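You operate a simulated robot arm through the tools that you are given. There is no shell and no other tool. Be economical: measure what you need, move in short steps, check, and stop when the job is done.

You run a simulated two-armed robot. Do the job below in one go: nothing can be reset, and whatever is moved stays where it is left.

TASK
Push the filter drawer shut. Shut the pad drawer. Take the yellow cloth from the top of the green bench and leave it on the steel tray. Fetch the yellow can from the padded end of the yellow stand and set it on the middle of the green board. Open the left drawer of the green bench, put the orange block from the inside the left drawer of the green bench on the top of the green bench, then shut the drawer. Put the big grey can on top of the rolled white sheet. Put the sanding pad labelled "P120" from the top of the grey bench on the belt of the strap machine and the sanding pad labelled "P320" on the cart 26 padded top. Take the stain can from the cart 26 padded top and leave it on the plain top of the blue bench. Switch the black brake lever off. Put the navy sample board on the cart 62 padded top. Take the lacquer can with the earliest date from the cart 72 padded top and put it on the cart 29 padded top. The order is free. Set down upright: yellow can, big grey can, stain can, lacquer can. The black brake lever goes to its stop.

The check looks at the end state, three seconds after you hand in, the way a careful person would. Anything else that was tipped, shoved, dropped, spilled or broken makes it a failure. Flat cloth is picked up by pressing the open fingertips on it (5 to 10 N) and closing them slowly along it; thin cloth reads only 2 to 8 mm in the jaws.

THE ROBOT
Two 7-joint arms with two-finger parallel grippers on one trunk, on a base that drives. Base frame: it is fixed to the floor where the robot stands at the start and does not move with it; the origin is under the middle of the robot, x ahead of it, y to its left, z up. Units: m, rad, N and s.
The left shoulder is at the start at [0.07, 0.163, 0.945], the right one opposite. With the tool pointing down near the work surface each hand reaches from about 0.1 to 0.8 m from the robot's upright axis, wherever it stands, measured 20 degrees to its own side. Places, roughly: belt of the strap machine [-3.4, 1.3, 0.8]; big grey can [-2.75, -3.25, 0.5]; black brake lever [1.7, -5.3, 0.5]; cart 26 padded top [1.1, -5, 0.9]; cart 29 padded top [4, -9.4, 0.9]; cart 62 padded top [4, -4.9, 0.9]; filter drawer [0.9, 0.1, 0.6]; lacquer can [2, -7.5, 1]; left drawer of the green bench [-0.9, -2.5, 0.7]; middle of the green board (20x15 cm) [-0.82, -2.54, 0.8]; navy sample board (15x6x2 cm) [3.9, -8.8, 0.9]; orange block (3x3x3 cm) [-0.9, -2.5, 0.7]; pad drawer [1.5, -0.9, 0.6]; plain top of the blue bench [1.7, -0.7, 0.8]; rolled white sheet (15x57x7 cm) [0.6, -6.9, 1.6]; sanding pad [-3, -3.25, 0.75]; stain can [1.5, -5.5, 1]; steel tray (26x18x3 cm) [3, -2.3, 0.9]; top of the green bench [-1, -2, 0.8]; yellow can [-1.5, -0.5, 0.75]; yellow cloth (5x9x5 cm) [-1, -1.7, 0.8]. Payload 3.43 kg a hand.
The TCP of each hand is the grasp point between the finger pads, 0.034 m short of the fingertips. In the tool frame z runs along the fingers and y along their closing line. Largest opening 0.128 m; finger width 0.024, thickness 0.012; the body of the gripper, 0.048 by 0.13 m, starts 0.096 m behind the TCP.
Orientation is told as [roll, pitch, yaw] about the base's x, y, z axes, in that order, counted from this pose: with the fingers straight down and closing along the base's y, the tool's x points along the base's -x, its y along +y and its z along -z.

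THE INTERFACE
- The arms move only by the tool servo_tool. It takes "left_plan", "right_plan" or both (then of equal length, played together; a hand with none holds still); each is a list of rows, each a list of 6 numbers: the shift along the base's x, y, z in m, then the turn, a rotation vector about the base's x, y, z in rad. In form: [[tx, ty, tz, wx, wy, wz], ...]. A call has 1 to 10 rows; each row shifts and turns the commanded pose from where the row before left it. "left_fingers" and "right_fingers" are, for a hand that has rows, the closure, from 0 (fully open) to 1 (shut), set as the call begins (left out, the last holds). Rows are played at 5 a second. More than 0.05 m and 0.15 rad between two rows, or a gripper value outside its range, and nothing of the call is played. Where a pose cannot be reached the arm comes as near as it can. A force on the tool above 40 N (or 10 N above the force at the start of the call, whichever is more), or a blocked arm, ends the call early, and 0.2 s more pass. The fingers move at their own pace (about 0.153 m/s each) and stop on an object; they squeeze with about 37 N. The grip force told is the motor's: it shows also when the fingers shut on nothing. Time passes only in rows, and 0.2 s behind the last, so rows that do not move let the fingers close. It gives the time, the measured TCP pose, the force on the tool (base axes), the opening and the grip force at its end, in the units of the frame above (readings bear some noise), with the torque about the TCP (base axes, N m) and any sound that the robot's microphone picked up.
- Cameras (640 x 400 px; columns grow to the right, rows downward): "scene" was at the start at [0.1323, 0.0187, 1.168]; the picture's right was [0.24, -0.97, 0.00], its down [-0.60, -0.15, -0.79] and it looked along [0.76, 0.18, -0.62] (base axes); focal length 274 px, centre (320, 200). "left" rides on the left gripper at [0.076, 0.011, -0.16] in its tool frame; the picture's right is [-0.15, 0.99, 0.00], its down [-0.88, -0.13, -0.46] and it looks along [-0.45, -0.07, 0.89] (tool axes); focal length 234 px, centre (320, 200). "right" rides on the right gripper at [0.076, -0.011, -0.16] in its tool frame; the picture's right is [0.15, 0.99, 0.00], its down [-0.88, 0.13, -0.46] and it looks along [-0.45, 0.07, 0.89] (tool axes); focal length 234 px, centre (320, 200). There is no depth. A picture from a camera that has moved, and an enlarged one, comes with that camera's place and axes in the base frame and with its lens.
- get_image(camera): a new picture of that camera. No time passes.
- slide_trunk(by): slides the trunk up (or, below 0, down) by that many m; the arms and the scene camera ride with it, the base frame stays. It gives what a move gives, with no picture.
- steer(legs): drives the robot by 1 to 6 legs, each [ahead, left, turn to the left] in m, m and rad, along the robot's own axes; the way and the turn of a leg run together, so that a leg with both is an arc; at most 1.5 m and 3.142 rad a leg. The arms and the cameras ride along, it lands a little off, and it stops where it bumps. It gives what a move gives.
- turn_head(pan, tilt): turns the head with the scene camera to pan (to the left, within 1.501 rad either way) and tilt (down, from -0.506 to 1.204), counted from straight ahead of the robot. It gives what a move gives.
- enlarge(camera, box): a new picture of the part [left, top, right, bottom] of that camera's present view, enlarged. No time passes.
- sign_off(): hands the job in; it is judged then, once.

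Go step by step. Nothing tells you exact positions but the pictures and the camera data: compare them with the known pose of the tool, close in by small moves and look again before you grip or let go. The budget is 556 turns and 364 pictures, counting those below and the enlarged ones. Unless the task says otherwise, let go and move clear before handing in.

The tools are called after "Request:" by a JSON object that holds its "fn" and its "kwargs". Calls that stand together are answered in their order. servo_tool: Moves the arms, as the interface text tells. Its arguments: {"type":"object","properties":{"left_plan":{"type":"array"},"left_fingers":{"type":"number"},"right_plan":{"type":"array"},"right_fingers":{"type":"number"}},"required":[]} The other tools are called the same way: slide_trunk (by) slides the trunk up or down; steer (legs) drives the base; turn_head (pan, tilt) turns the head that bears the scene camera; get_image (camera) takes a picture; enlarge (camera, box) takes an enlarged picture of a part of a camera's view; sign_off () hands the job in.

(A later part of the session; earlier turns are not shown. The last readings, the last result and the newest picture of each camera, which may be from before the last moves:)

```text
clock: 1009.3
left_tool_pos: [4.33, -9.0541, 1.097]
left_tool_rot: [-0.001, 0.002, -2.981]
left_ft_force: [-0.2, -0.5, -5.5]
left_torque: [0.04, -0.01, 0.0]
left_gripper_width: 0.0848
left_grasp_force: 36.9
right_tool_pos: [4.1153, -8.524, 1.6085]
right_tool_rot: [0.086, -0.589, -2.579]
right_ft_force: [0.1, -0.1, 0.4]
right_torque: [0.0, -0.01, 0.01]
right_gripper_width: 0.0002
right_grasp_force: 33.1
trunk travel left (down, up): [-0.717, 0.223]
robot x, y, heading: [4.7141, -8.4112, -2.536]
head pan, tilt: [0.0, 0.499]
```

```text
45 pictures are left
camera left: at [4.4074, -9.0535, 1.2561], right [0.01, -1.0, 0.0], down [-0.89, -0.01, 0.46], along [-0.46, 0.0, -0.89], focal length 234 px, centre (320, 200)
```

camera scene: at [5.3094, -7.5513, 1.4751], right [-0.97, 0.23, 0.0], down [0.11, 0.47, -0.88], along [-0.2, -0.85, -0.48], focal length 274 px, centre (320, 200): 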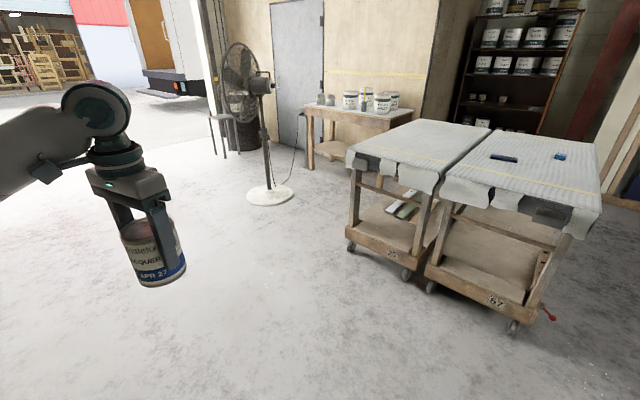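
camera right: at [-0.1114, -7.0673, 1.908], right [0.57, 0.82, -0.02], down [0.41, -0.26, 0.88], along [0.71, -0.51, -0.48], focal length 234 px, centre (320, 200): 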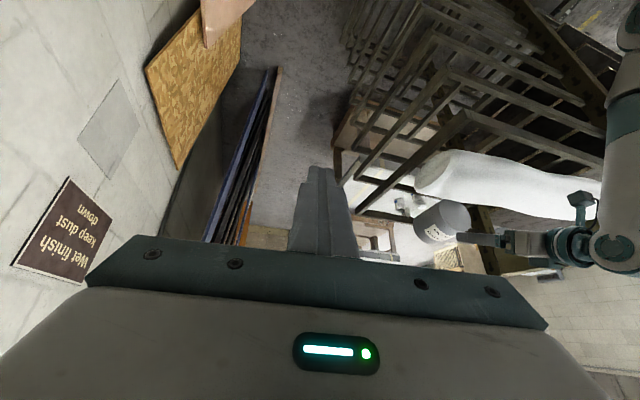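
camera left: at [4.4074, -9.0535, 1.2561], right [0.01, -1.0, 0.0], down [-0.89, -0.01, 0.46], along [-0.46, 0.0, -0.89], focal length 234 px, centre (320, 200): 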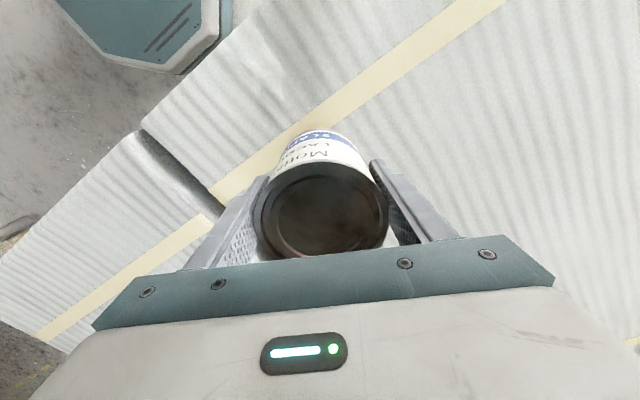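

On cart 29. I'll lower and release.

Request:
{"fn": "servo_tool", "kwargs": {"left_plan": [[0, 0, -0.045, 0, 0, 0], [0, 0, -0.045, 0, 0, 0], [0, 0, -0.02, 0, 0, 0], [0, 0, -0.01, 0, 0, 0], [0, 0, -0.006, 0, 0, 0], [0, 0, -0.006, 0, 0, 0], [0, 0, -0.006, 0, 0, 0], [0, 0, -0.006, 0, 0, 0]]}}

Request:
{"fn": "servo_tool", "kwargs": {"left_plan": [[0, 0, -0.004, 0, 0, 0], [0, 0, -0.004, 0, 0, 0], [0, 0, -0.004, 0, 0, 0], [0, 0, -0.004, 0, 0, 0]]}}

```text
clock: 1011.1
left_tool_pos: [4.331, -9.0524, 0.9582]
left_tool_rot: [0.002, -0.008, -2.98]
left_ft_force: [-1.1, -5.0, 21.2]
left_torque: [0.16, -0.73, -0.17]
left_gripper_width: 0.0848
left_grasp_force: 37.1
right_tool_pos: [4.119, -8.5192, 1.611]
right_tool_rot: [0.086, -0.594, -2.581]
right_ft_force: [0.1, -0.3, -0.5]
right_torque: [0.02, 0.0, 0.01]
right_gripper_width: 0.0
right_grasp_force: 32.8
trunk travel left (down, up): [-0.717, 0.223]
robot x, y, heading: [4.7132, -8.4144, -2.531]
head pan, tilt: [0.0, 0.499]
```

```text
clock: 1012.0
left_tool_pos: [4.3303, -9.0518, 0.9459]
left_tool_rot: [-0.001, -0.005, -2.985]
left_ft_force: [6.6, 7.3, 19.6]
left_torque: [0.61, -1.18, 0.24]
left_gripper_width: 0.0848
left_grasp_force: 37.1
right_tool_pos: [4.1171, -8.5187, 1.6108]
right_tool_rot: [0.087, -0.592, -2.577]
right_ft_force: [-0.7, 0.3, -0.3]
right_torque: [0.01, -0.03, -0.05]
right_gripper_width: 0.0
right_grasp_force: 32.2
trunk travel left (down, up): [-0.717, 0.223]
robot x, y, heading: [4.7125, -8.4106, -2.535]
head pan, tilt: [0.0, 0.499]
stopped in row 4 (left hand): the force on the tool passed its limit at 43 N (the readings are from after the stop); the commanded pose is now the measured one
```

Request:
{"fn": "servo_tool", "kwargs": {"left_plan": [[0, 0, 0.004, 0, 0, 0], [0, 0, 0, 0, 0, 0], [0, 0, 0, 0, 0, 0]], "left_fingers": 0.15}}

Request:
{"fn": "servo_tool", "kwargs": {"left_plan": [[0, 0, 0.03, 0, 0, 0], [0, 0, 0.045, 0, 0, 0], [0, 0, 0.045, 0, 0, 0], [0, 0, 0.045, 0, 0, 0], [0, 0, 0.045, 0, 0, 0], [0.033, 0.023, 0, 0, 0, 0], [0.033, 0.023, 0, 0, 0, 0], [0.033, 0.023, 0, 0, 0, 0]]}}

Request:
{"fn": "turn_head", "kwargs": {"pan": -0.1, "tilt": 0.6}}

Request:
{"fn": "get_image", "kwargs": {"camera": "scene"}}

```text
clock: 1012.8
left_tool_pos: [4.3303, -9.0539, 0.9471]
left_tool_rot: [0.0, -0.002, -2.98]
left_ft_force: [0.0, 0.3, -0.1]
left_torque: [0.0, 0.04, 0.0]
left_gripper_width: 0.1087
left_grasp_force: 0.0
right_tool_pos: [4.1152, -8.5203, 1.609]
right_tool_rot: [0.084, -0.59, -2.581]
right_ft_force: [-0.7, 0.1, 0.3]
right_torque: [0.02, -0.01, 0.01]
right_gripper_width: 0.0002
right_grasp_force: 32.6
trunk travel left (down, up): [-0.717, 0.223]
robot x, y, heading: [4.7141, -8.4138, -2.536]
head pan, tilt: [0.0, 0.499]
```

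```text
clock: 1014.6
left_tool_pos: [4.4301, -8.9825, 1.1583]
left_tool_rot: [0.0, -0.004, -2.981]
left_ft_force: [0.3, 0.2, 1.1]
left_torque: [-0.02, 0.02, -0.01]
left_gripper_width: 0.1089
left_grasp_force: 0.1
right_tool_pos: [4.1163, -8.5203, 1.6103]
right_tool_rot: [0.086, -0.591, -2.58]
right_ft_force: [-0.5, -0.8, -1.0]
right_torque: [0.0, 0.03, -0.01]
right_gripper_width: 0.0
right_grasp_force: 32.9
trunk travel left (down, up): [-0.717, 0.223]
robot x, y, heading: [4.7127, -8.4093, -2.529]
head pan, tilt: [0.0, 0.499]
```

```text
clock: 1015.2
left_tool_pos: [4.4283, -8.9843, 1.1576]
left_tool_rot: [-0.001, 0.0, -2.98]
left_ft_force: [-0.1, -0.1, -0.2]
left_torque: [-0.04, 0.05, 0.02]
left_gripper_width: 0.109
left_grasp_force: 0.2
right_tool_pos: [4.1164, -8.5206, 1.6098]
right_tool_rot: [0.085, -0.592, -2.581]
right_ft_force: [0.7, -0.5, 0.9]
right_torque: [0.05, -0.01, -0.01]
right_gripper_width: 0.0001
right_grasp_force: 33.0
trunk travel left (down, up): [-0.717, 0.223]
robot x, y, heading: [4.7135, -8.41, -2.532]
head pan, tilt: [-0.099, 0.6]
```

```text
44 pictures are left
camera scene: at [4.5911, -8.486, 1.4662], right [-0.49, 0.87, 0.0], down [0.49, 0.28, -0.83], along [-0.72, -0.4, -0.56], focal length 274 px, centre (320, 200)
```

scene: 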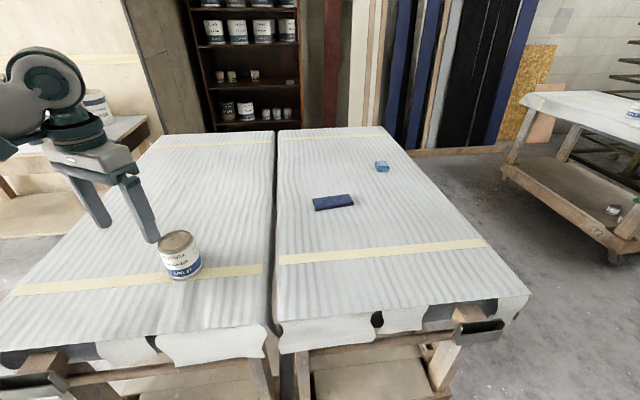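

The lacquer can is upright on cart 29. The navy board is at (3.868, -8.833), lying along the cart. I'll turn the gripper across it and move closer.

Request:
{"fn": "servo_tool", "kwargs": {"left_plan": [[0, 0, 0, 0, 0, -0.14], [0, 0, 0, 0, 0, -0.14], [0, 0, 0, 0, 0, -0.14], [0, 0, 0, 0, 0, -0.14], [0, 0, 0, 0, 0, -0.14], [0, 0, 0, 0, 0, -0.14], [0, 0, 0, 0, 0, -0.12]]}}

Request:
{"fn": "steer", "kwargs": {"legs": [[0, -0.34, 0], [0.08, 0, 0]]}}

Request:
{"fn": "servo_tool", "kwargs": {"left_plan": [[-0.04, -0.02, 0, 0, 0, 0], [-0.04, -0.02, 0, 0, 0, 0], [-0.04, -0.02, 0, 0, 0, 0]]}}

Request:
{"fn": "get_image", "kwargs": {"camera": "left"}}

```text
clock: 1016.8
left_tool_pos: [4.4288, -8.9846, 1.1574]
left_tool_rot: [0.0, -0.002, 2.341]
left_ft_force: [0.3, 0.3, 0.1]
left_torque: [-0.02, 0.02, 0.01]
left_gripper_width: 0.1089
left_grasp_force: 0.1
right_tool_pos: [4.1164, -8.5199, 1.6094]
right_tool_rot: [0.086, -0.59, -2.58]
right_ft_force: [0.6, -0.8, -0.6]
right_torque: [0.03, -0.04, 0.01]
right_gripper_width: 0.0001
right_grasp_force: 32.9
trunk travel left (down, up): [-0.717, 0.223]
robot x, y, heading: [4.7144, -8.411, -2.531]
head pan, tilt: [-0.099, 0.6]
```

```text
clock: 1019.7
left_tool_pos: [4.1738, -8.7515, 1.1595]
left_tool_rot: [0.004, -0.004, 2.343]
left_ft_force: [-0.3, -0.1, 0.5]
left_torque: [0.0, 0.01, -0.01]
left_gripper_width: 0.1088
left_grasp_force: 0.1
right_tool_pos: [3.8604, -8.2874, 1.6109]
right_tool_rot: [0.085, -0.595, -2.577]
right_ft_force: [-0.1, 0.3, -0.3]
right_torque: [-0.02, 0.0, 0.0]
right_gripper_width: 0.0001
right_grasp_force: 33.6
trunk travel left (down, up): [-0.717, 0.223]
robot x, y, heading: [4.4576, -8.1812, -2.528]
head pan, tilt: [-0.099, 0.6]
```

```text
clock: 1020.5
left_tool_pos: [4.0475, -8.813, 1.1553]
left_tool_rot: [-0.002, -0.001, 2.343]
left_ft_force: [-0.4, -0.7, -1.2]
left_torque: [0.03, -0.06, 0.05]
left_gripper_width: 0.109
left_grasp_force: 0.0
right_tool_pos: [3.854, -8.2904, 1.608]
right_tool_rot: [0.087, -0.587, -2.577]
right_ft_force: [-1.2, 0.4, 0.3]
right_torque: [0.02, 0.0, -0.01]
right_gripper_width: 0.0
right_grasp_force: 32.8
trunk travel left (down, up): [-0.717, 0.223]
robot x, y, heading: [4.4557, -8.1806, -2.53]
head pan, tilt: [-0.099, 0.6]
```

```text
43 pictures are left
camera left: at [4.0925, -8.8761, 1.3141], right [-0.81, -0.59, 0.0], down [-0.52, 0.72, 0.46], along [-0.27, 0.37, -0.89], focal length 234 px, centre (320, 200)
```

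left: 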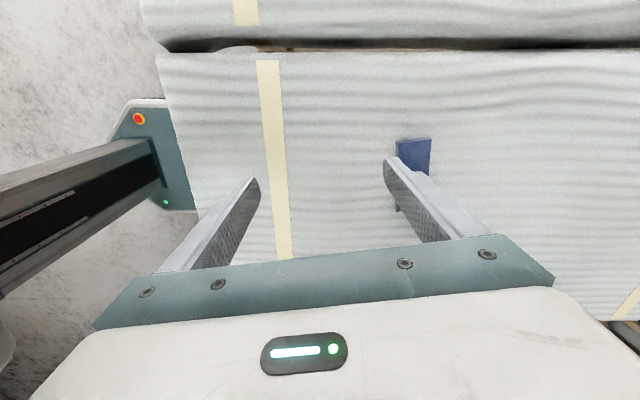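

Request:
{"fn": "servo_tool", "kwargs": {"left_plan": [[-0.02, 0, -0.045, 0, 0, 0], [-0.03, -0.005, -0.035, 0, 0, 0], [-0.035, -0.005, -0.03, 0, 0, 0], [-0.035, -0.005, -0.02, 0, 0, 0], [-0.035, -0.005, 0, 0, 0, 0], [-0.025, -0.002, 0, 0, 0, 0]]}}

Request:
{"fn": "get_image", "kwargs": {"camera": "left"}}

```text
clock: 1021.9
left_tool_pos: [3.8869, -8.8294, 1.029]
left_tool_rot: [0.004, -0.001, 2.342]
left_ft_force: [-0.2, -0.6, 0.8]
left_torque: [0.02, 0.04, -0.01]
left_gripper_width: 0.1086
left_grasp_force: 0.0
left hand out of reach, approached as far as the arm can: row 6
right_tool_pos: [3.8564, -8.2873, 1.6108]
right_tool_rot: [0.088, -0.591, -2.578]
right_ft_force: [-0.6, -0.5, 0.1]
right_torque: [-0.05, -0.01, 0.01]
right_gripper_width: 0.0
right_grasp_force: 33.0
trunk travel left (down, up): [-0.717, 0.223]
robot x, y, heading: [4.4536, -8.1815, -2.533]
head pan, tilt: [-0.099, 0.6]
```

```text
42 pictures are left
camera left: at [3.9305, -8.8906, 1.1875], right [-0.81, -0.58, 0.0], down [-0.52, 0.72, 0.46], along [-0.27, 0.37, -0.89], focal length 234 px, centre (320, 200)
```

left: 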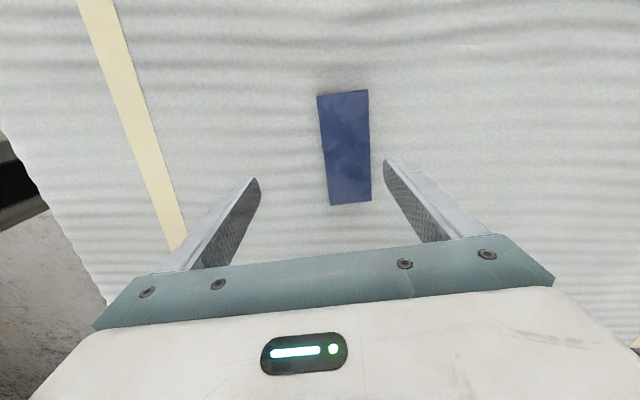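

Nearly there. I'll open fully, nudge the base forward 2 cm and descend.

Request:
{"fn": "steer", "kwargs": {"legs": [[0.025, 0, 0]]}}

Request:
{"fn": "servo_tool", "kwargs": {"left_plan": [[0, 0, -0.03, 0, 0, 0], [-0.005, -0.003, -0.03, 0, 0, 0], [-0.004, -0.003, -0.015, 0, 0, 0]], "left_fingers": 0}}

Request:
{"fn": "get_image", "kwargs": {"camera": "left"}}

```text
clock: 1022.7
left_tool_pos: [3.8703, -8.8427, 1.0318]
left_tool_rot: [0.006, -0.005, 2.345]
left_ft_force: [0.1, 0.3, -0.6]
left_torque: [-0.01, 0.07, -0.01]
left_gripper_width: 0.1085
left_grasp_force: 0.0
right_tool_pos: [3.8451, -8.2997, 1.6134]
right_tool_rot: [0.085, -0.6, -2.579]
right_ft_force: [1.0, 0.7, 0.4]
right_torque: [-0.04, 0.08, -0.01]
right_gripper_width: 0.0002
right_grasp_force: 32.6
trunk travel left (down, up): [-0.717, 0.223]
robot x, y, heading: [4.4362, -8.1934, -2.535]
head pan, tilt: [-0.099, 0.6]
```

```text
clock: 1023.5
left_tool_pos: [3.8695, -8.847, 0.9622]
left_tool_rot: [0.001, -0.003, 2.344]
left_ft_force: [0.1, 0.2, 0.0]
left_torque: [-0.02, -0.03, 0.01]
left_gripper_width: 0.1277
left_grasp_force: 0.1
left hand out of reach, approached as far as the arm can: row 2, 3
right_tool_pos: [3.8362, -8.3041, 1.6103]
right_tool_rot: [0.085, -0.591, -2.578]
right_ft_force: [-0.3, 0.4, 0.4]
right_torque: [0.01, -0.01, 0.0]
right_gripper_width: 0.0
right_grasp_force: 33.2
trunk travel left (down, up): [-0.717, 0.223]
robot x, y, heading: [4.4356, -8.1916, -2.532]
head pan, tilt: [-0.099, 0.6]
```

```text
41 pictures are left
camera left: at [3.9133, -8.9087, 1.1212], right [-0.81, -0.59, 0.0], down [-0.52, 0.72, 0.46], along [-0.27, 0.37, -0.89], focal length 234 px, centre (320, 200)
```

left: 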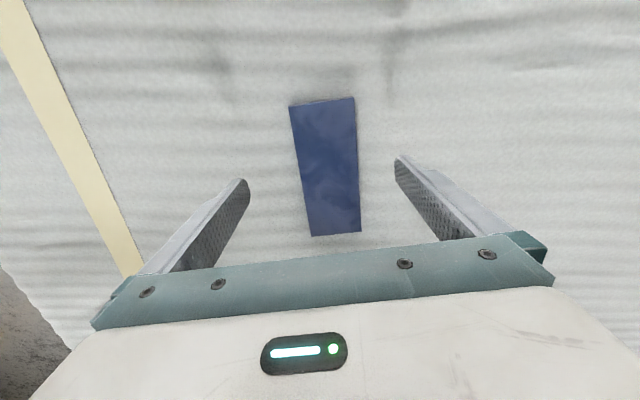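

Centred now. I'll lower to touch and close.

Request:
{"fn": "servo_tool", "kwargs": {"left_plan": [[0, 0, -0.012, 0, 0, 0], [0, 0, -0.008, 0, 0, 0], [0, 0, -0.004, 0, 0, 0]]}}

Request:
{"fn": "servo_tool", "kwargs": {"left_plan": [[0, 0, 0, 0, 0, 0], [0, 0, 0, 0, 0, 0], [0, 0, 0, 0, 0, 0]], "left_fingers": 1}}

Request:
{"fn": "servo_tool", "kwargs": {"left_plan": [[0, 0, 0.03, 0, 0, 0], [0, 0, 0.045, 0, 0, 0], [0, 0, 0.045, 0, 0, 0], [0, 0, 0.03, 0, 0, 0], [0.035, 0.024, 0.02, 0, 0, 0], [0.035, 0.024, 0.02, 0, 0, 0], [0.035, 0.024, 0.02, 0, 0, 0], [0.035, 0.024, 0, 0, 0, 0]]}}

Request:
{"fn": "get_image", "kwargs": {"camera": "left"}}

```text
clock: 1024.3
left_tool_pos: [3.8699, -8.847, 0.94]
left_tool_rot: [0.001, -0.003, 2.343]
left_ft_force: [0.1, 0.2, 0.0]
left_torque: [-0.03, 0.01, -0.01]
left_gripper_width: 0.1281
left_grasp_force: 0.1
right_tool_pos: [3.8389, -8.3028, 1.6111]
right_tool_rot: [0.085, -0.592, -2.577]
right_ft_force: [-0.7, 1.0, -1.0]
right_torque: [0.03, -0.02, -0.01]
right_gripper_width: 0.0
right_grasp_force: 32.9
trunk travel left (down, up): [-0.717, 0.223]
robot x, y, heading: [4.4326, -8.198, -2.535]
head pan, tilt: [-0.099, 0.6]
```

```text
clock: 1025.1
left_tool_pos: [3.8695, -8.8467, 0.9384]
left_tool_rot: [0.002, -0.003, 2.343]
left_ft_force: [0.2, 0.5, -0.2]
left_torque: [0.0, -0.02, 0.01]
left_gripper_width: 0.0
left_grasp_force: 33.5
right_tool_pos: [3.8373, -8.3028, 1.6105]
right_tool_rot: [0.084, -0.595, -2.577]
right_ft_force: [0.0, -1.0, -0.3]
right_torque: [0.03, 0.03, -0.01]
right_gripper_width: 0.0004
right_grasp_force: 32.6
trunk travel left (down, up): [-0.717, 0.223]
robot x, y, heading: [4.4359, -8.1968, -2.531]
head pan, tilt: [-0.099, 0.6]
```

```text
clock: 1026.9
left_tool_pos: [4.0132, -8.7527, 1.1476]
left_tool_rot: [0.0, -0.005, 2.345]
left_ft_force: [0.0, -0.4, 0.2]
left_torque: [0.05, 0.02, 0.01]
left_gripper_width: 0.0
left_grasp_force: 33.0
right_tool_pos: [3.8407, -8.3072, 1.6118]
right_tool_rot: [0.081, -0.594, -2.575]
right_ft_force: [0.3, -0.2, 0.7]
right_torque: [0.04, 0.03, -0.01]
right_gripper_width: 0.0
right_grasp_force: 32.6
trunk travel left (down, up): [-0.717, 0.223]
robot x, y, heading: [4.4346, -8.1954, -2.533]
head pan, tilt: [-0.099, 0.6]
```

```text
40 pictures are left
camera left: at [4.0577, -8.8149, 1.3062], right [-0.81, -0.59, 0.0], down [-0.52, 0.72, 0.46], along [-0.27, 0.37, -0.89], focal length 234 px, centre (320, 200)
```

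left: 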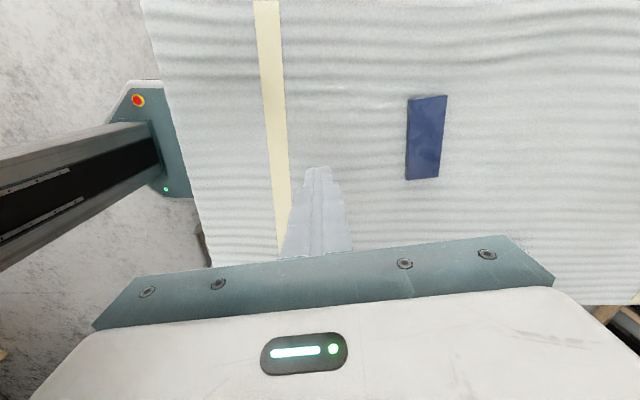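

The fingers closed above the board, since this cart is lower. I'll go back and descend until contact.

Request:
{"fn": "servo_tool", "kwargs": {"left_plan": [[-0.035, -0.024, 0, 0, 0, 0], [-0.035, -0.024, -0.02, 0, 0, 0], [-0.035, -0.024, -0.02, 0, 0, 0], [-0.037, -0.022, -0.02, 0, 0, 0], [0, 0, -0.045, 0, 0, 0], [0, 0, -0.045, 0, 0, 0], [0, 0, -0.03, 0, 0, 0]], "left_fingers": 0}}

Request:
{"fn": "servo_tool", "kwargs": {"left_plan": [[0, 0, -0.02, 0, 0, 0], [0, 0, -0.008, 0, 0, 0], [0, 0, -0.008, 0, 0, 0], [0, 0, -0.008, 0, 0, 0], [0, 0, -0.008, 0, 0, 0], [0, 0, -0.008, 0, 0, 0]]}}

Request:
{"fn": "get_image", "kwargs": {"camera": "left"}}

```text
clock: 1028.5
left_tool_pos: [3.8707, -8.8399, 0.9688]
left_tool_rot: [0.004, -0.002, 2.343]
left_ft_force: [0.2, 0.7, 1.0]
left_torque: [0.0, 0.01, -0.02]
left_gripper_width: 0.1281
left_grasp_force: 0.0
left hand out of reach, approached as far as the arm can: row 4
right_tool_pos: [3.8368, -8.3017, 1.61]
right_tool_rot: [0.087, -0.594, -2.58]
right_ft_force: [-0.3, 0.3, 0.1]
right_torque: [-0.04, -0.04, 0.03]
right_gripper_width: 0.0001
right_grasp_force: 32.7
trunk travel left (down, up): [-0.717, 0.223]
robot x, y, heading: [4.4344, -8.1945, -2.531]
head pan, tilt: [-0.099, 0.6]
```

```text
clock: 1029.9
left_tool_pos: [3.8718, -8.8417, 0.9228]
left_tool_rot: [0.011, -0.003, 2.343]
left_ft_force: [14.1, 12.0, 30.0]
left_torque: [1.65, -2.22, 0.11]
left_gripper_width: 0.1281
left_grasp_force: 0.8
right_tool_pos: [3.8404, -8.3007, 1.6123]
right_tool_rot: [0.087, -0.595, -2.578]
right_ft_force: [-0.8, -0.2, -0.8]
right_torque: [0.02, 0.0, -0.02]
right_gripper_width: 0.0001
right_grasp_force: 33.1
trunk travel left (down, up): [-0.717, 0.223]
robot x, y, heading: [4.4334, -8.1932, -2.53]
head pan, tilt: [-0.099, 0.6]
stopped in row 6 (left hand): the force on the tool passed its limit at 47 N (the readings are from after the stop); the commanded pose is now the measured one
```

```text
39 pictures are left
camera left: at [3.918, -8.9043, 1.0823], right [-0.81, -0.59, 0.01], down [-0.52, 0.72, 0.46], along [-0.28, 0.37, -0.89], focal length 234 px, centre (320, 200)
```

left: 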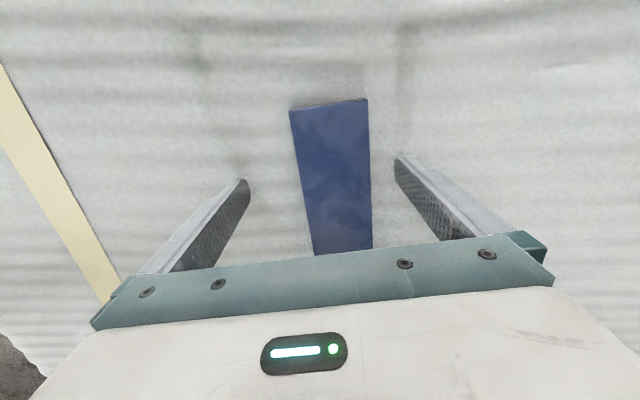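

Request:
{"fn": "servo_tool", "kwargs": {"left_plan": [[0, 0, 0.002, 0, 0, 0], [0, 0, 0, 0, 0, 0], [0, 0, 0, 0, 0, 0], [0, 0, 0, 0, 0, 0]], "left_fingers": 1}}

Request:
{"fn": "servo_tool", "kwargs": {"left_plan": [[0, 0, 0.03, 0, 0, 0], [0, 0, 0.045, 0, 0, 0], [0, 0, 0.045, 0, 0, 0], [0, 0, 0.045, 0, 0, 0], [0.035, 0.024, 0.02, 0, 0, 0], [0.035, 0.024, 0.02, 0, 0, 0], [0.035, 0.024, 0.02, 0, 0, 0], [0.035, 0.024, 0, 0, 0, 0]]}}

```text
clock: 1030.9
left_tool_pos: [3.8706, -8.8424, 0.9233]
left_tool_rot: [0.016, -0.006, 2.343]
left_ft_force: [4.7, 4.8, 16.6]
left_torque: [0.5, -0.75, 0.07]
left_gripper_width: 0.0573
left_grasp_force: 36.2
right_tool_pos: [3.8407, -8.301, 1.6119]
right_tool_rot: [0.089, -0.594, -2.578]
right_ft_force: [0.5, 0.0, -0.2]
right_torque: [0.0, 0.01, -0.02]
right_gripper_width: 0.0
right_grasp_force: 32.9
trunk travel left (down, up): [-0.717, 0.223]
robot x, y, heading: [4.435, -8.1948, -2.525]
head pan, tilt: [-0.099, 0.6]
```

```text
clock: 1032.7
left_tool_pos: [4.0126, -8.7515, 1.1459]
left_tool_rot: [0.009, -0.008, 2.343]
left_ft_force: [0.9, -0.4, -0.3]
left_torque: [-0.01, 0.03, 0.05]
left_gripper_width: 0.057
left_grasp_force: 37.1
right_tool_pos: [3.84, -8.3051, 1.6106]
right_tool_rot: [0.081, -0.594, -2.576]
right_ft_force: [1.0, -0.3, 0.2]
right_torque: [0.03, 0.05, -0.05]
right_gripper_width: 0.0
right_grasp_force: 32.8
trunk travel left (down, up): [-0.717, 0.223]
robot x, y, heading: [4.4351, -8.1957, -2.525]
head pan, tilt: [-0.099, 0.6]
```

The board is held. I'll drive to cart 62.

Request:
{"fn": "steer", "kwargs": {"legs": [[-0.55, 0, 0], [0, 0, 3.13], [0, 1.4, 0], [0, 1.3, 0]]}}

Request:
{"fn": "turn_head", "kwargs": {"pan": 0.1, "tilt": 0.5}}

Request:
{"fn": "get_image", "kwargs": {"camera": "scene"}}

```text
clock: 1056.0
left_tool_pos: [3.8042, -5.0827, 1.1463]
left_tool_rot: [0.01, -0.005, -0.817]
left_ft_force: [-1.1, 0.2, -0.5]
left_torque: [0.0, 0.02, 0.02]
left_gripper_width: 0.057
left_grasp_force: 37.4
right_tool_pos: [3.9688, -5.5318, 1.6106]
right_tool_rot: [0.085, -0.594, 0.547]
right_ft_force: [0.0, 0.6, 0.5]
right_torque: [0.01, 0.02, 0.01]
right_gripper_width: 0.0001
right_grasp_force: 32.5
trunk travel left (down, up): [-0.717, 0.223]
robot x, y, heading: [3.37, -5.6293, 0.594]
head pan, tilt: [-0.099, 0.6]
```

```text
clock: 1056.7
left_tool_pos: [3.8038, -5.0829, 1.1457]
left_tool_rot: [0.01, -0.005, -0.815]
left_ft_force: [0.0, 0.5, -0.8]
left_torque: [0.0, -0.01, -0.02]
left_gripper_width: 0.0572
left_grasp_force: 37.2
right_tool_pos: [3.9683, -5.5313, 1.6108]
right_tool_rot: [0.085, -0.595, 0.546]
right_ft_force: [-0.5, 0.7, -0.1]
right_torque: [-0.02, 0.0, -0.01]
right_gripper_width: 0.0
right_grasp_force: 33.0
trunk travel left (down, up): [-0.717, 0.223]
robot x, y, heading: [3.3704, -5.6352, 0.596]
head pan, tilt: [0.099, 0.499]
```

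```text
38 pictures are left
camera scene: at [3.4816, -5.5456, 1.4751], right [0.64, -0.77, 0.0], down [-0.37, -0.31, -0.88], along [0.68, 0.56, -0.48], focal length 274 px, centre (320, 200)
```

scene: 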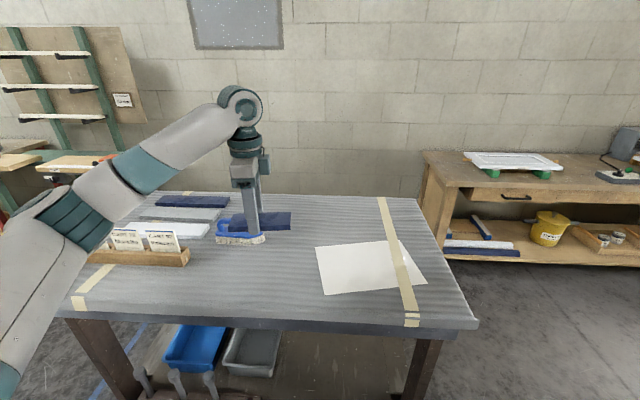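

Directly below the hand is a clear patch of cart 62's padded top. I'll lower straight down.

Request:
{"fn": "servo_tool", "kwargs": {"left_plan": [[0, 0, -0.045, 0, 0, 0], [0, 0, -0.045, 0, 0, 0], [0, 0, -0.045, 0, 0, 0], [0, 0, -0.03, 0, 0, 0], [0, 0, -0.015, 0, 0, 0], [0, 0, -0.01, 0, 0, 0], [0, 0, -0.008, 0, 0, 0], [0, 0, -0.008, 0, 0, 0], [0, 0, -0.008, 0, 0, 0], [0, 0, -0.008, 0, 0, 0]]}}

Request:
{"fn": "get_image", "kwargs": {"camera": "left"}}

```text
clock: 1058.9
left_tool_pos: [3.804, -5.083, 0.9249]
left_tool_rot: [0.01, -0.005, -0.816]
left_ft_force: [0.8, -0.4, -1.4]
left_torque: [0.01, 0.01, -0.01]
left_gripper_width: 0.0571
left_grasp_force: 37.3
right_tool_pos: [3.9685, -5.5313, 1.6116]
right_tool_rot: [0.086, -0.594, 0.545]
right_ft_force: [-0.3, -0.4, -0.5]
right_torque: [-0.01, -0.03, 0.01]
right_gripper_width: 0.0
right_grasp_force: 33.0
trunk travel left (down, up): [-0.717, 0.223]
robot x, y, heading: [3.3719, -5.6297, 0.595]
head pan, tilt: [0.099, 0.499]
```

```text
37 pictures are left
camera left: at [3.7576, -5.0202, 1.0826], right [0.82, 0.57, 0.01], down [0.5, -0.73, 0.46], along [0.27, -0.37, -0.89], focal length 234 px, centre (320, 200)
```

left: 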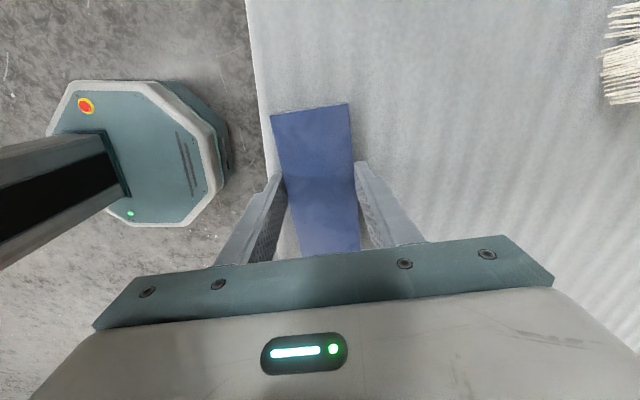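

It's too near the edge; I'll shift 10 cm further onto the cart.

Request:
{"fn": "servo_tool", "kwargs": {"left_plan": [[0, 0, 0.03, 0, 0, 0], [0.035, 0.024, 0, 0, 0, 0], [0.035, 0.024, 0, 0, 0, 0], [0.02, 0.014, 0, 0, 0, 0], [0, 0, -0.03, 0, 0, 0], [0, 0, -0.008, 0, 0, 0], [0, 0, -0.008, 0, 0, 0], [0, 0, -0.008, 0, 0, 0], [0, 0, -0.008, 0, 0, 0], [0, 0, -0.008, 0, 0, 0]]}}

Request:
{"fn": "servo_tool", "kwargs": {"left_plan": [[0, 0, -0.006, 0, 0, 0], [0, 0, -0.006, 0, 0, 0], [0, 0, -0.006, 0, 0, 0], [0, 0, -0.006, 0, 0, 0]]}}

```text
clock: 1060.5
left_tool_pos: [3.8931, -5.0206, 0.9232]
left_tool_rot: [0.02, -0.012, -0.814]
left_ft_force: [-15.3, -11.8, 27.9]
left_torque: [-0.87, 1.53, 0.11]
left_gripper_width: 0.0572
left_grasp_force: 36.9
right_tool_pos: [3.965, -5.5339, 1.6131]
right_tool_rot: [0.088, -0.594, 0.546]
right_ft_force: [-0.3, 0.4, 0.2]
right_torque: [-0.01, 0.03, 0.0]
right_gripper_width: 0.0
right_grasp_force: 32.6
trunk travel left (down, up): [-0.717, 0.223]
robot x, y, heading: [3.3702, -5.6312, 0.59]
head pan, tilt: [0.099, 0.499]
stopped in row 7 (left hand): the force on the tool passed its limit at 49 N (the readings are from after the stop); the commanded pose is now the measured one
```

```text
clock: 1060.9
left_tool_pos: [3.894, -5.0204, 0.9245]
left_tool_rot: [0.027, -0.012, -0.815]
left_ft_force: [-20.0, -16.1, 25.6]
left_torque: [-1.08, 1.73, 0.15]
left_gripper_width: 0.0573
left_grasp_force: 36.3
right_tool_pos: [3.9637, -5.5347, 1.6124]
right_tool_rot: [0.088, -0.597, 0.549]
right_ft_force: [0.8, 0.4, -0.1]
right_torque: [-0.01, 0.02, -0.01]
right_gripper_width: 0.0
right_grasp_force: 33.2
trunk travel left (down, up): [-0.717, 0.223]
robot x, y, heading: [3.3703, -5.6289, 0.592]
head pan, tilt: [0.099, 0.499]
stopped in row 2 (left hand): the force on the tool passed its limit at 50 N (the readings are from after the stop); the commanded pose is now the measured one
```

Request:
{"fn": "servo_tool", "kwargs": {"left_plan": [[-0.003, -0.002, 0.003, 0, 0, 0], [0, 0, 0, 0, 0, 0], [0, 0, 0, 0, 0, 0]], "left_fingers": 0.35}}

Request:
{"fn": "servo_tool", "kwargs": {"left_plan": [[0, 0, 0.03, 0, 0, 0], [0, 0, 0.045, 0, 0, 0], [0, 0, 0.045, 0, 0, 0], [0, 0, 0.045, 0, 0, 0], [0, 0, 0.045, 0, 0, 0], [-0.035, -0.024, 0, 0, 0, 0], [-0.035, -0.024, 0, 0, 0, 0]]}}

Request:
{"fn": "get_image", "kwargs": {"camera": "left"}}

```text
clock: 1061.7
left_tool_pos: [3.8965, -5.0185, 0.9245]
left_tool_rot: [0.034, -0.012, -0.815]
left_ft_force: [17.5, 15.3, 26.9]
left_torque: [-0.11, 0.46, -0.19]
left_gripper_width: 0.0694
left_grasp_force: 0.0
right_tool_pos: [3.9693, -5.5317, 1.611]
right_tool_rot: [0.088, -0.592, 0.548]
right_ft_force: [0.1, -0.1, -0.1]
right_torque: [0.02, -0.04, -0.01]
right_gripper_width: 0.0
right_grasp_force: 33.1
trunk travel left (down, up): [-0.717, 0.223]
robot x, y, heading: [3.3717, -5.6292, 0.595]
head pan, tilt: [0.099, 0.499]
```

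```text
clock: 1063.3
left_tool_pos: [3.8229, -5.067, 1.1309]
left_tool_rot: [0.03, -0.012, -0.817]
left_ft_force: [0.6, -1.0, -0.8]
left_torque: [0.04, -0.04, 0.0]
left_gripper_width: 0.083
left_grasp_force: 0.1
right_tool_pos: [3.9636, -5.5324, 1.6118]
right_tool_rot: [0.087, -0.596, 0.547]
right_ft_force: [0.0, 0.2, 0.4]
right_torque: [0.0, -0.01, -0.02]
right_gripper_width: 0.0
right_grasp_force: 32.9
trunk travel left (down, up): [-0.717, 0.223]
robot x, y, heading: [3.3673, -5.6278, 0.595]
head pan, tilt: [0.099, 0.499]
```

```text
36 pictures are left
camera left: at [3.7741, -5.0067, 1.2893], right [0.82, 0.57, 0.03], down [0.5, -0.74, 0.46], along [0.29, -0.36, -0.89], focal length 234 px, centre (320, 200)
```

left: 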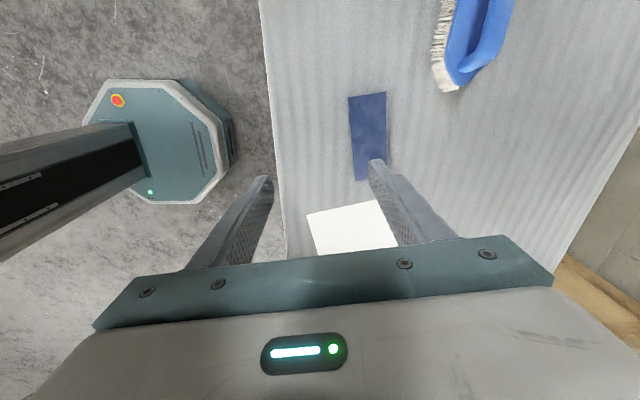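

The navy board is on cart 62. Only the big grey can remains. I'll re-orient the left hand for a horizontal grasp and drive back to the grey bench.

Request:
{"fn": "steer", "kwargs": {"legs": [[-0.3, 0, 0.015]]}}

Request:
{"fn": "servo_tool", "kwargs": {"left_plan": [[0, 0, 0, 0, 0, 0.145], [0, 0, 0, 0, 0, 0.145], [0, 0, 0, 0, 0, 0.145], [0, 0, 0, 0, 0, 0.145], [0, 0, 0, 0, 0, 0.145], [0, 0, 0, 0, 0, 0.145], [0, 0, 0, 0, 0, 0.145], [0, 0, 0, 0, 0, 0.145], [0, 0, 0, 0, 0, 0.145], [0, 0, 0, 0, 0, 0.12]], "left_fingers": 0}}

Request:
{"fn": "servo_tool", "kwargs": {"left_plan": [[0.02, 0.0, 0, 0.075, -0.107, 0], [0.02, 0.0, 0, 0.075, -0.107, 0], [0.02, 0.0, 0, 0.075, -0.107, 0], [0.02, 0.0, 0, 0.075, -0.107, 0], [0.02, 0.0, 0, 0.075, -0.107, 0], [0.02, 0, 0, 0.075, -0.107, 0], [0.02, 0, 0, 0.075, -0.107, 0], [0, 0, 0, 0.075, -0.107, 0], [0, 0, 0, 0.075, -0.107, 0]]}}

Request:
{"fn": "steer", "kwargs": {"legs": [[0, 1.4, 0], [0, 1.4, 0], [0, 1.2, 0], [0, 0, -3.13]]}}

```text
clock: 1065.3
left_tool_pos: [3.5694, -5.2315, 1.1294]
left_tool_rot: [0.027, -0.012, -0.8]
left_ft_force: [0.1, 0.2, 0.8]
left_torque: [-0.01, -0.01, 0.01]
left_gripper_width: 0.0834
left_grasp_force: 0.0
right_tool_pos: [3.7196, -5.6927, 1.6099]
right_tool_rot: [0.085, -0.592, 0.563]
right_ft_force: [0.5, 0.1, 0.3]
right_torque: [0.0, 0.04, -0.01]
right_gripper_width: 0.0001
right_grasp_force: 33.1
trunk travel left (down, up): [-0.717, 0.223]
robot x, y, heading: [3.1241, -5.7985, 0.611]
head pan, tilt: [0.099, 0.499]
```

```text
clock: 1067.5
left_tool_pos: [3.5689, -5.2316, 1.1305]
left_tool_rot: [0.03, -0.011, 0.628]
left_ft_force: [0.4, 0.2, -0.2]
left_torque: [0.02, 0.01, 0.01]
left_gripper_width: 0.128
left_grasp_force: 0.1
right_tool_pos: [3.7183, -5.6941, 1.6108]
right_tool_rot: [0.084, -0.595, 0.561]
right_ft_force: [-0.1, -0.1, -0.4]
right_torque: [0.02, 0.0, 0.02]
right_gripper_width: 0.0001
right_grasp_force: 33.0
trunk travel left (down, up): [-0.717, 0.223]
robot x, y, heading: [3.1229, -5.8008, 0.608]
head pan, tilt: [0.099, 0.499]
```

```text
clock: 1069.5
left_tool_pos: [3.7084, -5.2311, 1.1308]
left_tool_rot: [-0.001, -1.188, 0.646]
left_ft_force: [0.0, -0.1, -0.1]
left_torque: [0.0, 0.0, 0.04]
left_gripper_width: 0.128
left_grasp_force: 0.1
right_tool_pos: [3.7173, -5.6932, 1.6119]
right_tool_rot: [0.087, -0.595, 0.562]
right_ft_force: [-0.8, 0.0, 0.1]
right_torque: [0.0, 0.01, 0.01]
right_gripper_width: 0.0
right_grasp_force: 32.8
trunk travel left (down, up): [-0.717, 0.223]
robot x, y, heading: [3.1203, -5.7982, 0.604]
head pan, tilt: [0.099, 0.499]
```

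```text
clock: 1096.1
left_tool_pos: [0.244, -3.0994, 1.1302]
left_tool_rot: [-0.002, -1.188, -2.501]
left_ft_force: [0.2, 0.4, -0.2]
left_torque: [-0.03, 0.01, 0.02]
left_gripper_width: 0.1281
left_grasp_force: 0.1
right_tool_pos: [0.2351, -2.6372, 1.6116]
right_tool_rot: [0.085, -0.592, -2.582]
right_ft_force: [-0.2, 0.3, 0.1]
right_torque: [-0.01, 0.01, 0.02]
right_gripper_width: 0.0
right_grasp_force: 33.3
trunk travel left (down, up): [-0.717, 0.223]
robot x, y, heading: [0.828, -2.5346, -2.538]
head pan, tilt: [0.099, 0.499]
```

Request:
{"fn": "steer", "kwargs": {"legs": [[1.2, 0, 0.008], [1.1, 0, 0], [0, 0, -1.57], [0, 0.6, 0]]}}

Request:
{"fn": "turn_head", "kwargs": {"pan": 0.0, "tilt": 0.5}}

Request:
{"fn": "get_image", "kwargs": {"camera": "scene"}}

```text
clock: 1114.2
left_tool_pos: [-2.1148, -3.6217, 1.1301]
left_tool_rot: [0.001, -1.186, 2.223]
left_ft_force: [0.7, -0.2, -0.2]
left_torque: [-0.01, 0.0, 0.03]
left_gripper_width: 0.1281
left_grasp_force: 0.2
right_tool_pos: [-1.6521, -3.6067, 1.6106]
right_tool_rot: [0.086, -0.595, 2.14]
right_ft_force: [0.9, -0.8, -1.1]
right_torque: [0.01, 0.03, 0.02]
right_gripper_width: 0.0
right_grasp_force: 33.1
trunk travel left (down, up): [-0.717, 0.223]
robot x, y, heading: [-1.5426, -4.1999, 2.189]
head pan, tilt: [0.099, 0.499]
```

```text
clock: 1114.9
left_tool_pos: [-2.1161, -3.6214, 1.1291]
left_tool_rot: [-0.001, -1.186, 2.224]
left_ft_force: [0.0, 0.1, 0.3]
left_torque: [0.02, -0.02, 0.0]
left_gripper_width: 0.128
left_grasp_force: 0.0
right_tool_pos: [-1.6524, -3.6079, 1.6113]
right_tool_rot: [0.085, -0.595, 2.143]
right_ft_force: [-0.7, 0.2, 0.3]
right_torque: [0.0, -0.02, -0.01]
right_gripper_width: 0.0
right_grasp_force: 32.7
trunk travel left (down, up): [-0.717, 0.223]
robot x, y, heading: [-1.5385, -4.201, 2.189]
head pan, tilt: [0.0, 0.499]
```

```text
35 pictures are left
camera scene: at [-1.6246, -4.0882, 1.4752], right [0.81, 0.58, 0.0], down [0.28, -0.39, -0.88], along [-0.51, 0.71, -0.48], focal length 274 px, centre (320, 200)
```

scene: 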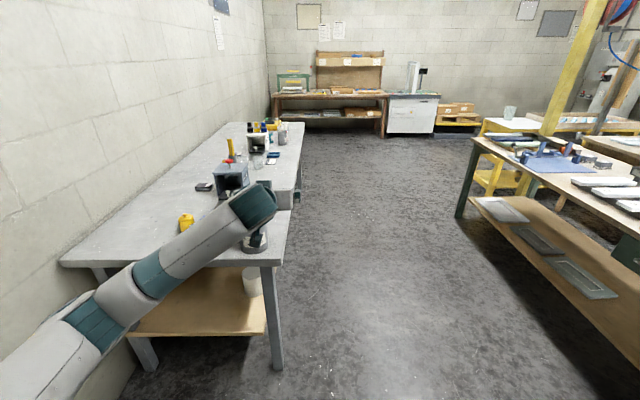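

Request:
{"fn": "slide_trunk", "kwargs": {"by": -0.255}}

Request:
{"fn": "get_image", "kwargs": {"camera": "left"}}

```text
clock: 1117.5
left_tool_pos: [-2.1149, -3.6214, 0.8755]
left_tool_rot: [0.0, -1.186, 2.227]
left_ft_force: [-0.3, 0.8, -0.6]
left_torque: [-0.03, 0.0, -0.01]
left_gripper_width: 0.128
left_grasp_force: 0.2
right_tool_pos: [-1.6535, -3.6068, 1.3555]
right_tool_rot: [0.088, -0.593, 2.142]
right_ft_force: [-0.7, 0.2, -0.8]
right_torque: [-0.02, 0.01, 0.0]
right_gripper_width: 0.0
right_grasp_force: 32.8
trunk travel left (down, up): [-0.462, 0.478]
robot x, y, heading: [-1.5404, -4.2028, 2.192]
head pan, tilt: [0.0, 0.499]
```

```text
34 pictures are left
camera left: at [-2.0175, -3.7686, 0.864], right [-0.82, -0.56, 0.14], down [0.16, 0.01, 0.99], along [-0.55, 0.83, 0.08], focal length 234 px, centre (320, 200)
```

left: 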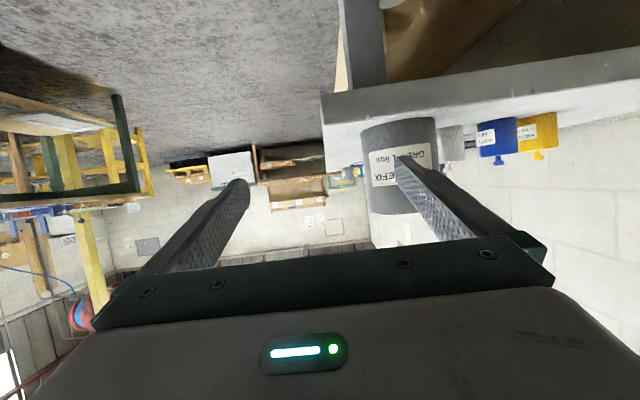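

The can is at (-2.30, -3.559). I'll strafe left to line up, then check.

Request:
{"fn": "steer", "kwargs": {"legs": [[0, 0.108, 0]]}}

Request:
{"fn": "get_image", "kwargs": {"camera": "left"}}

```text
clock: 1118.7
left_tool_pos: [-2.204, -3.6846, 0.8751]
left_tool_rot: [-0.003, -1.186, 2.228]
left_ft_force: [-0.5, 0.1, 0.0]
left_torque: [0.02, -0.02, -0.01]
left_gripper_width: 0.1279
left_grasp_force: 0.1
right_tool_pos: [-1.7422, -3.6712, 1.3558]
right_tool_rot: [0.086, -0.594, 2.142]
right_ft_force: [0.2, -0.1, 0.9]
right_torque: [0.0, -0.05, -0.01]
right_gripper_width: 0.0
right_grasp_force: 32.9
trunk travel left (down, up): [-0.462, 0.478]
robot x, y, heading: [-1.6294, -4.2677, 2.188]
head pan, tilt: [0.0, 0.499]
```

```text
33 pictures are left
camera left: at [-2.1059, -3.8315, 0.8637], right [-0.82, -0.56, 0.13], down [0.16, 0.01, 0.99], along [-0.55, 0.83, 0.08], focal length 234 px, centre (320, 200)
```

left: 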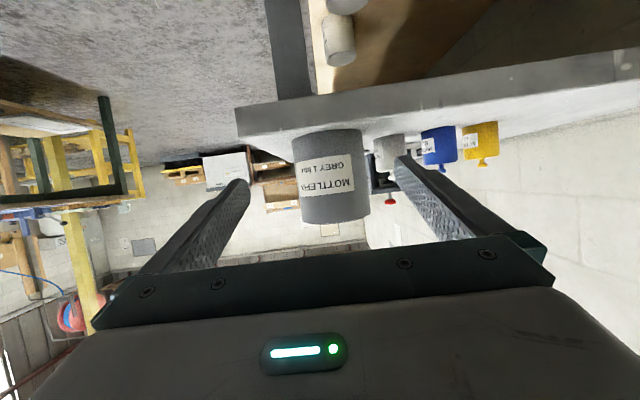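

Request:
{"fn": "servo_tool", "kwargs": {"left_plan": [[-0.0072, -0.0049, 0, 0, 0, 0], [-0.0226, 0.0292, 0, 0, 0, 0], [-0.0226, 0.0292, 0, 0, 0, 0], [-0.0226, 0.0292, 0, 0, 0, 0], [-0.0226, 0.0292, 0, 0, 0, 0], [0, 0, 0, 0, 0, 0]]}}

Request:
{"fn": "get_image", "kwargs": {"camera": "left"}}

```text
clock: 1120.1
left_tool_pos: [-2.3011, -3.5725, 0.8758]
left_tool_rot: [-0.001, -1.186, 2.226]
left_ft_force: [1.2, 0.4, 0.6]
left_torque: [0.01, 0.04, -0.02]
left_gripper_width: 0.1281
left_grasp_force: 0.0
right_tool_pos: [-1.742, -3.671, 1.3555]
right_tool_rot: [0.086, -0.594, 2.141]
right_ft_force: [0.4, -0.8, -0.7]
right_torque: [0.04, 0.02, -0.02]
right_gripper_width: 0.0003
right_grasp_force: 33.2
trunk travel left (down, up): [-0.462, 0.478]
robot x, y, heading: [-1.6328, -4.2648, 2.185]
head pan, tilt: [0.0, 0.499]
```

```text
32 pictures are left
camera left: at [-2.2037, -3.7199, 0.864], right [-0.82, -0.56, 0.14], down [0.16, 0.01, 0.99], along [-0.55, 0.83, 0.08], focal length 234 px, centre (320, 200)
```

left: 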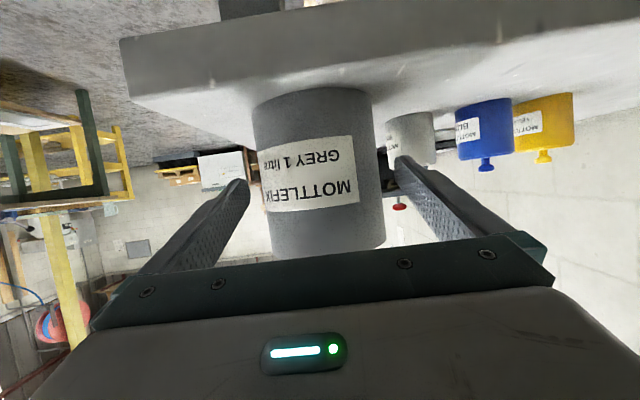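

Request:
{"fn": "servo_tool", "kwargs": {"left_plan": [[0, 0, 0.015, 0, 0, 0], [0, 0, 0, 0, 0, 0]]}}

Request:
{"fn": "servo_tool", "kwargs": {"left_plan": [[0, 0, 0, 0, 0, 0], [0, 0, 0, 0, 0, 0], [0, 0, 0, 0, 0, 0]], "left_fingers": 1}}

Request:
{"fn": "servo_tool", "kwargs": {"left_plan": [[0, 0, 0.02, 0, 0, 0], [0, 0, 0.03, 0, 0, 0], [0, 0, 0.04, 0, 0, 0]]}}

Request:
{"fn": "get_image", "kwargs": {"camera": "scene"}}

```text
clock: 1120.7
left_tool_pos: [-2.3016, -3.5723, 0.8903]
left_tool_rot: [-0.001, -1.186, 2.224]
left_ft_force: [-0.3, -0.1, -0.1]
left_torque: [-0.01, 0.03, -0.01]
left_gripper_width: 0.128
left_grasp_force: 0.0
right_tool_pos: [-1.7425, -3.6698, 1.3552]
right_tool_rot: [0.085, -0.594, 2.143]
right_ft_force: [-0.3, -0.3, -0.3]
right_torque: [0.0, 0.0, 0.02]
right_gripper_width: 0.0002
right_grasp_force: 32.8
trunk travel left (down, up): [-0.462, 0.478]
robot x, y, heading: [-1.6275, -4.2669, 2.192]
head pan, tilt: [0.0, 0.499]
```

```text
clock: 1121.5
left_tool_pos: [-2.3013, -3.5724, 0.89]
left_tool_rot: [0.0, -1.187, 2.225]
left_ft_force: [-1.4, 1.4, 0.3]
left_torque: [-0.06, 0.04, -0.05]
left_gripper_width: 0.1055
left_grasp_force: 37.5
right_tool_pos: [-1.7426, -3.6709, 1.3563]
right_tool_rot: [0.087, -0.594, 2.144]
right_ft_force: [0.4, 0.2, 0.3]
right_torque: [0.03, 0.0, -0.04]
right_gripper_width: 0.0
right_grasp_force: 32.8
trunk travel left (down, up): [-0.462, 0.478]
robot x, y, heading: [-1.6294, -4.2656, 2.187]
head pan, tilt: [0.0, 0.499]
```

```text
clock: 1122.3
left_tool_pos: [-2.3013, -3.5717, 0.9774]
left_tool_rot: [0.0, -1.182, 2.222]
left_ft_force: [0.1, -0.3, -13.7]
left_torque: [-0.49, -0.36, 0.06]
left_gripper_width: 0.1055
left_grasp_force: 36.8
right_tool_pos: [-1.7409, -3.6694, 1.355]
right_tool_rot: [0.088, -0.593, 2.143]
right_ft_force: [0.1, -0.8, -0.6]
right_torque: [0.01, 0.04, 0.0]
right_gripper_width: 0.0
right_grasp_force: 32.7
trunk travel left (down, up): [-0.462, 0.478]
robot x, y, heading: [-1.6286, -4.2655, 2.187]
head pan, tilt: [0.0, 0.499]
```

```text
31 pictures are left
camera scene: at [-1.7125, -4.1497, 1.22], right [0.81, 0.58, 0.0], down [0.28, -0.39, -0.88], along [-0.51, 0.71, -0.48], focal length 274 px, centre (320, 200)
```

scene: 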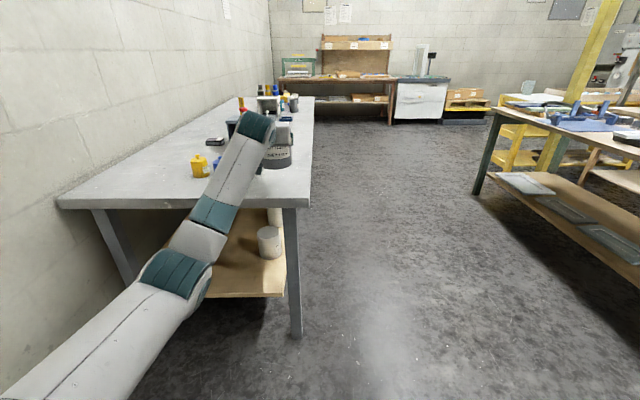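

The can is held upright. From the hanging torque its centre is 4.5 cm ahead of the grasp point, so I can place it more precisely this time. I'll raise everything, turn and re-enter the corridor.

Request:
{"fn": "slide_trunk", "kwargs": {"by": 0.4}}

Request:
{"fn": "slide_trunk", "kwargs": {"by": 0.07}}

Request:
{"fn": "servo_tool", "kwargs": {"left_plan": [[0, 0, 0.045, 0, 0, 0], [0, 0, 0.045, 0, 0, 0], [0, 0, 0.045, 0, 0, 0], [0, 0, 0.045, 0, 0, 0], [0, 0, 0.045, 0, 0, 0], [0, 0, 0.045, 0, 0, 0], [0.01, -0.015, 0.02, 0, 0, 0], [0.015, -0.02, 0, 0, 0, 0], [0.015, -0.02, 0, 0, 0, 0]]}}

Request:
{"fn": "steer", "kwargs": {"legs": [[0.35, -0.15, 0], [0, 0, -3.14]]}}

Request:
{"fn": "steer", "kwargs": {"legs": [[0, -0.47, 0]]}}

```text
clock: 1126.2
left_tool_pos: [-2.3034, -3.5697, 1.3772]
left_tool_rot: [-0.002, -1.183, 2.226]
left_ft_force: [0.9, 1.0, -11.7]
left_torque: [-0.47, -0.34, 0.01]
left_gripper_width: 0.1053
left_grasp_force: 36.6
right_tool_pos: [-1.7446, -3.6682, 1.755]
right_tool_rot: [0.085, -0.592, 2.143]
right_ft_force: [-0.3, -0.1, 0.9]
right_torque: [-0.02, 0.0, -0.03]
right_gripper_width: 0.0
right_grasp_force: 32.9
trunk travel left (down, up): [-0.862, 0.078]
robot x, y, heading: [-1.6298, -4.2628, 2.191]
head pan, tilt: [0.0, 0.499]
```

```text
clock: 1127.2
left_tool_pos: [-2.3037, -3.5692, 1.4465]
left_tool_rot: [-0.001, -1.182, 2.225]
left_ft_force: [-0.1, -0.3, -13.0]
left_torque: [-0.51, -0.37, -0.02]
left_gripper_width: 0.1052
left_grasp_force: 36.8
right_tool_pos: [-1.7441, -3.6672, 1.8248]
right_tool_rot: [0.086, -0.593, 2.14]
right_ft_force: [-0.4, -0.2, -0.1]
right_torque: [0.0, -0.01, -0.01]
right_gripper_width: 0.0
right_grasp_force: 32.9
trunk travel left (down, up): [-0.932, 0.008]
robot x, y, heading: [-1.6286, -4.2653, 2.19]
head pan, tilt: [0.0, 0.499]
```

```text
clock: 1129.2
left_tool_pos: [-2.2642, -3.6242, 1.7366]
left_tool_rot: [-0.003, -1.183, 2.226]
left_ft_force: [-0.4, -0.8, -11.9]
left_torque: [-0.47, -0.38, -0.01]
left_gripper_width: 0.1055
left_grasp_force: 36.6
right_tool_pos: [-1.7438, -3.6695, 1.8252]
right_tool_rot: [0.085, -0.593, 2.143]
right_ft_force: [-0.4, -0.7, 0.2]
right_torque: [0.0, 0.01, 0.01]
right_gripper_width: 0.0
right_grasp_force: 33.0
trunk travel left (down, up): [-0.932, 0.008]
robot x, y, heading: [-1.6307, -4.2637, 2.187]
head pan, tilt: [0.0, 0.499]
```

```text
clock: 1139.0
left_tool_pos: [-1.0773, -4.5335, 1.7395]
left_tool_rot: [-0.002, -1.188, -0.92]
left_ft_force: [0.2, -0.9, -0.2]
left_torque: [0.03, 0.0, 0.02]
left_gripper_width: 0.0001
left_grasp_force: 33.5
right_tool_pos: [-1.5963, -4.4872, 1.8259]
right_tool_rot: [0.085, -0.593, -1.001]
right_ft_force: [-0.3, 0.3, -0.7]
right_torque: [-0.02, -0.01, 0.01]
right_gripper_width: 0.0
right_grasp_force: 33.1
trunk travel left (down, up): [-0.932, 0.008]
robot x, y, heading: [-1.7121, -3.8943, -0.953]
head pan, tilt: [0.0, 0.499]
```

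```text
clock: 1141.8
left_tool_pos: [-1.4589, -4.8015, 1.7384]
left_tool_rot: [-0.007, -1.185, -0.914]
left_ft_force: [0.7, -0.9, 0.3]
left_torque: [-0.03, 0.0, 0.01]
left_gripper_width: 0.0
left_grasp_force: 33.1
right_tool_pos: [-1.978, -4.757, 1.8261]
right_tool_rot: [0.083, -0.595, -1.002]
right_ft_force: [0.2, -0.1, -0.5]
right_torque: [-0.02, 0.03, 0.0]
right_gripper_width: 0.0001
right_grasp_force: 33.5
trunk travel left (down, up): [-0.932, 0.008]
robot x, y, heading: [-2.0914, -4.1655, -0.957]
head pan, tilt: [0.0, 0.499]
```

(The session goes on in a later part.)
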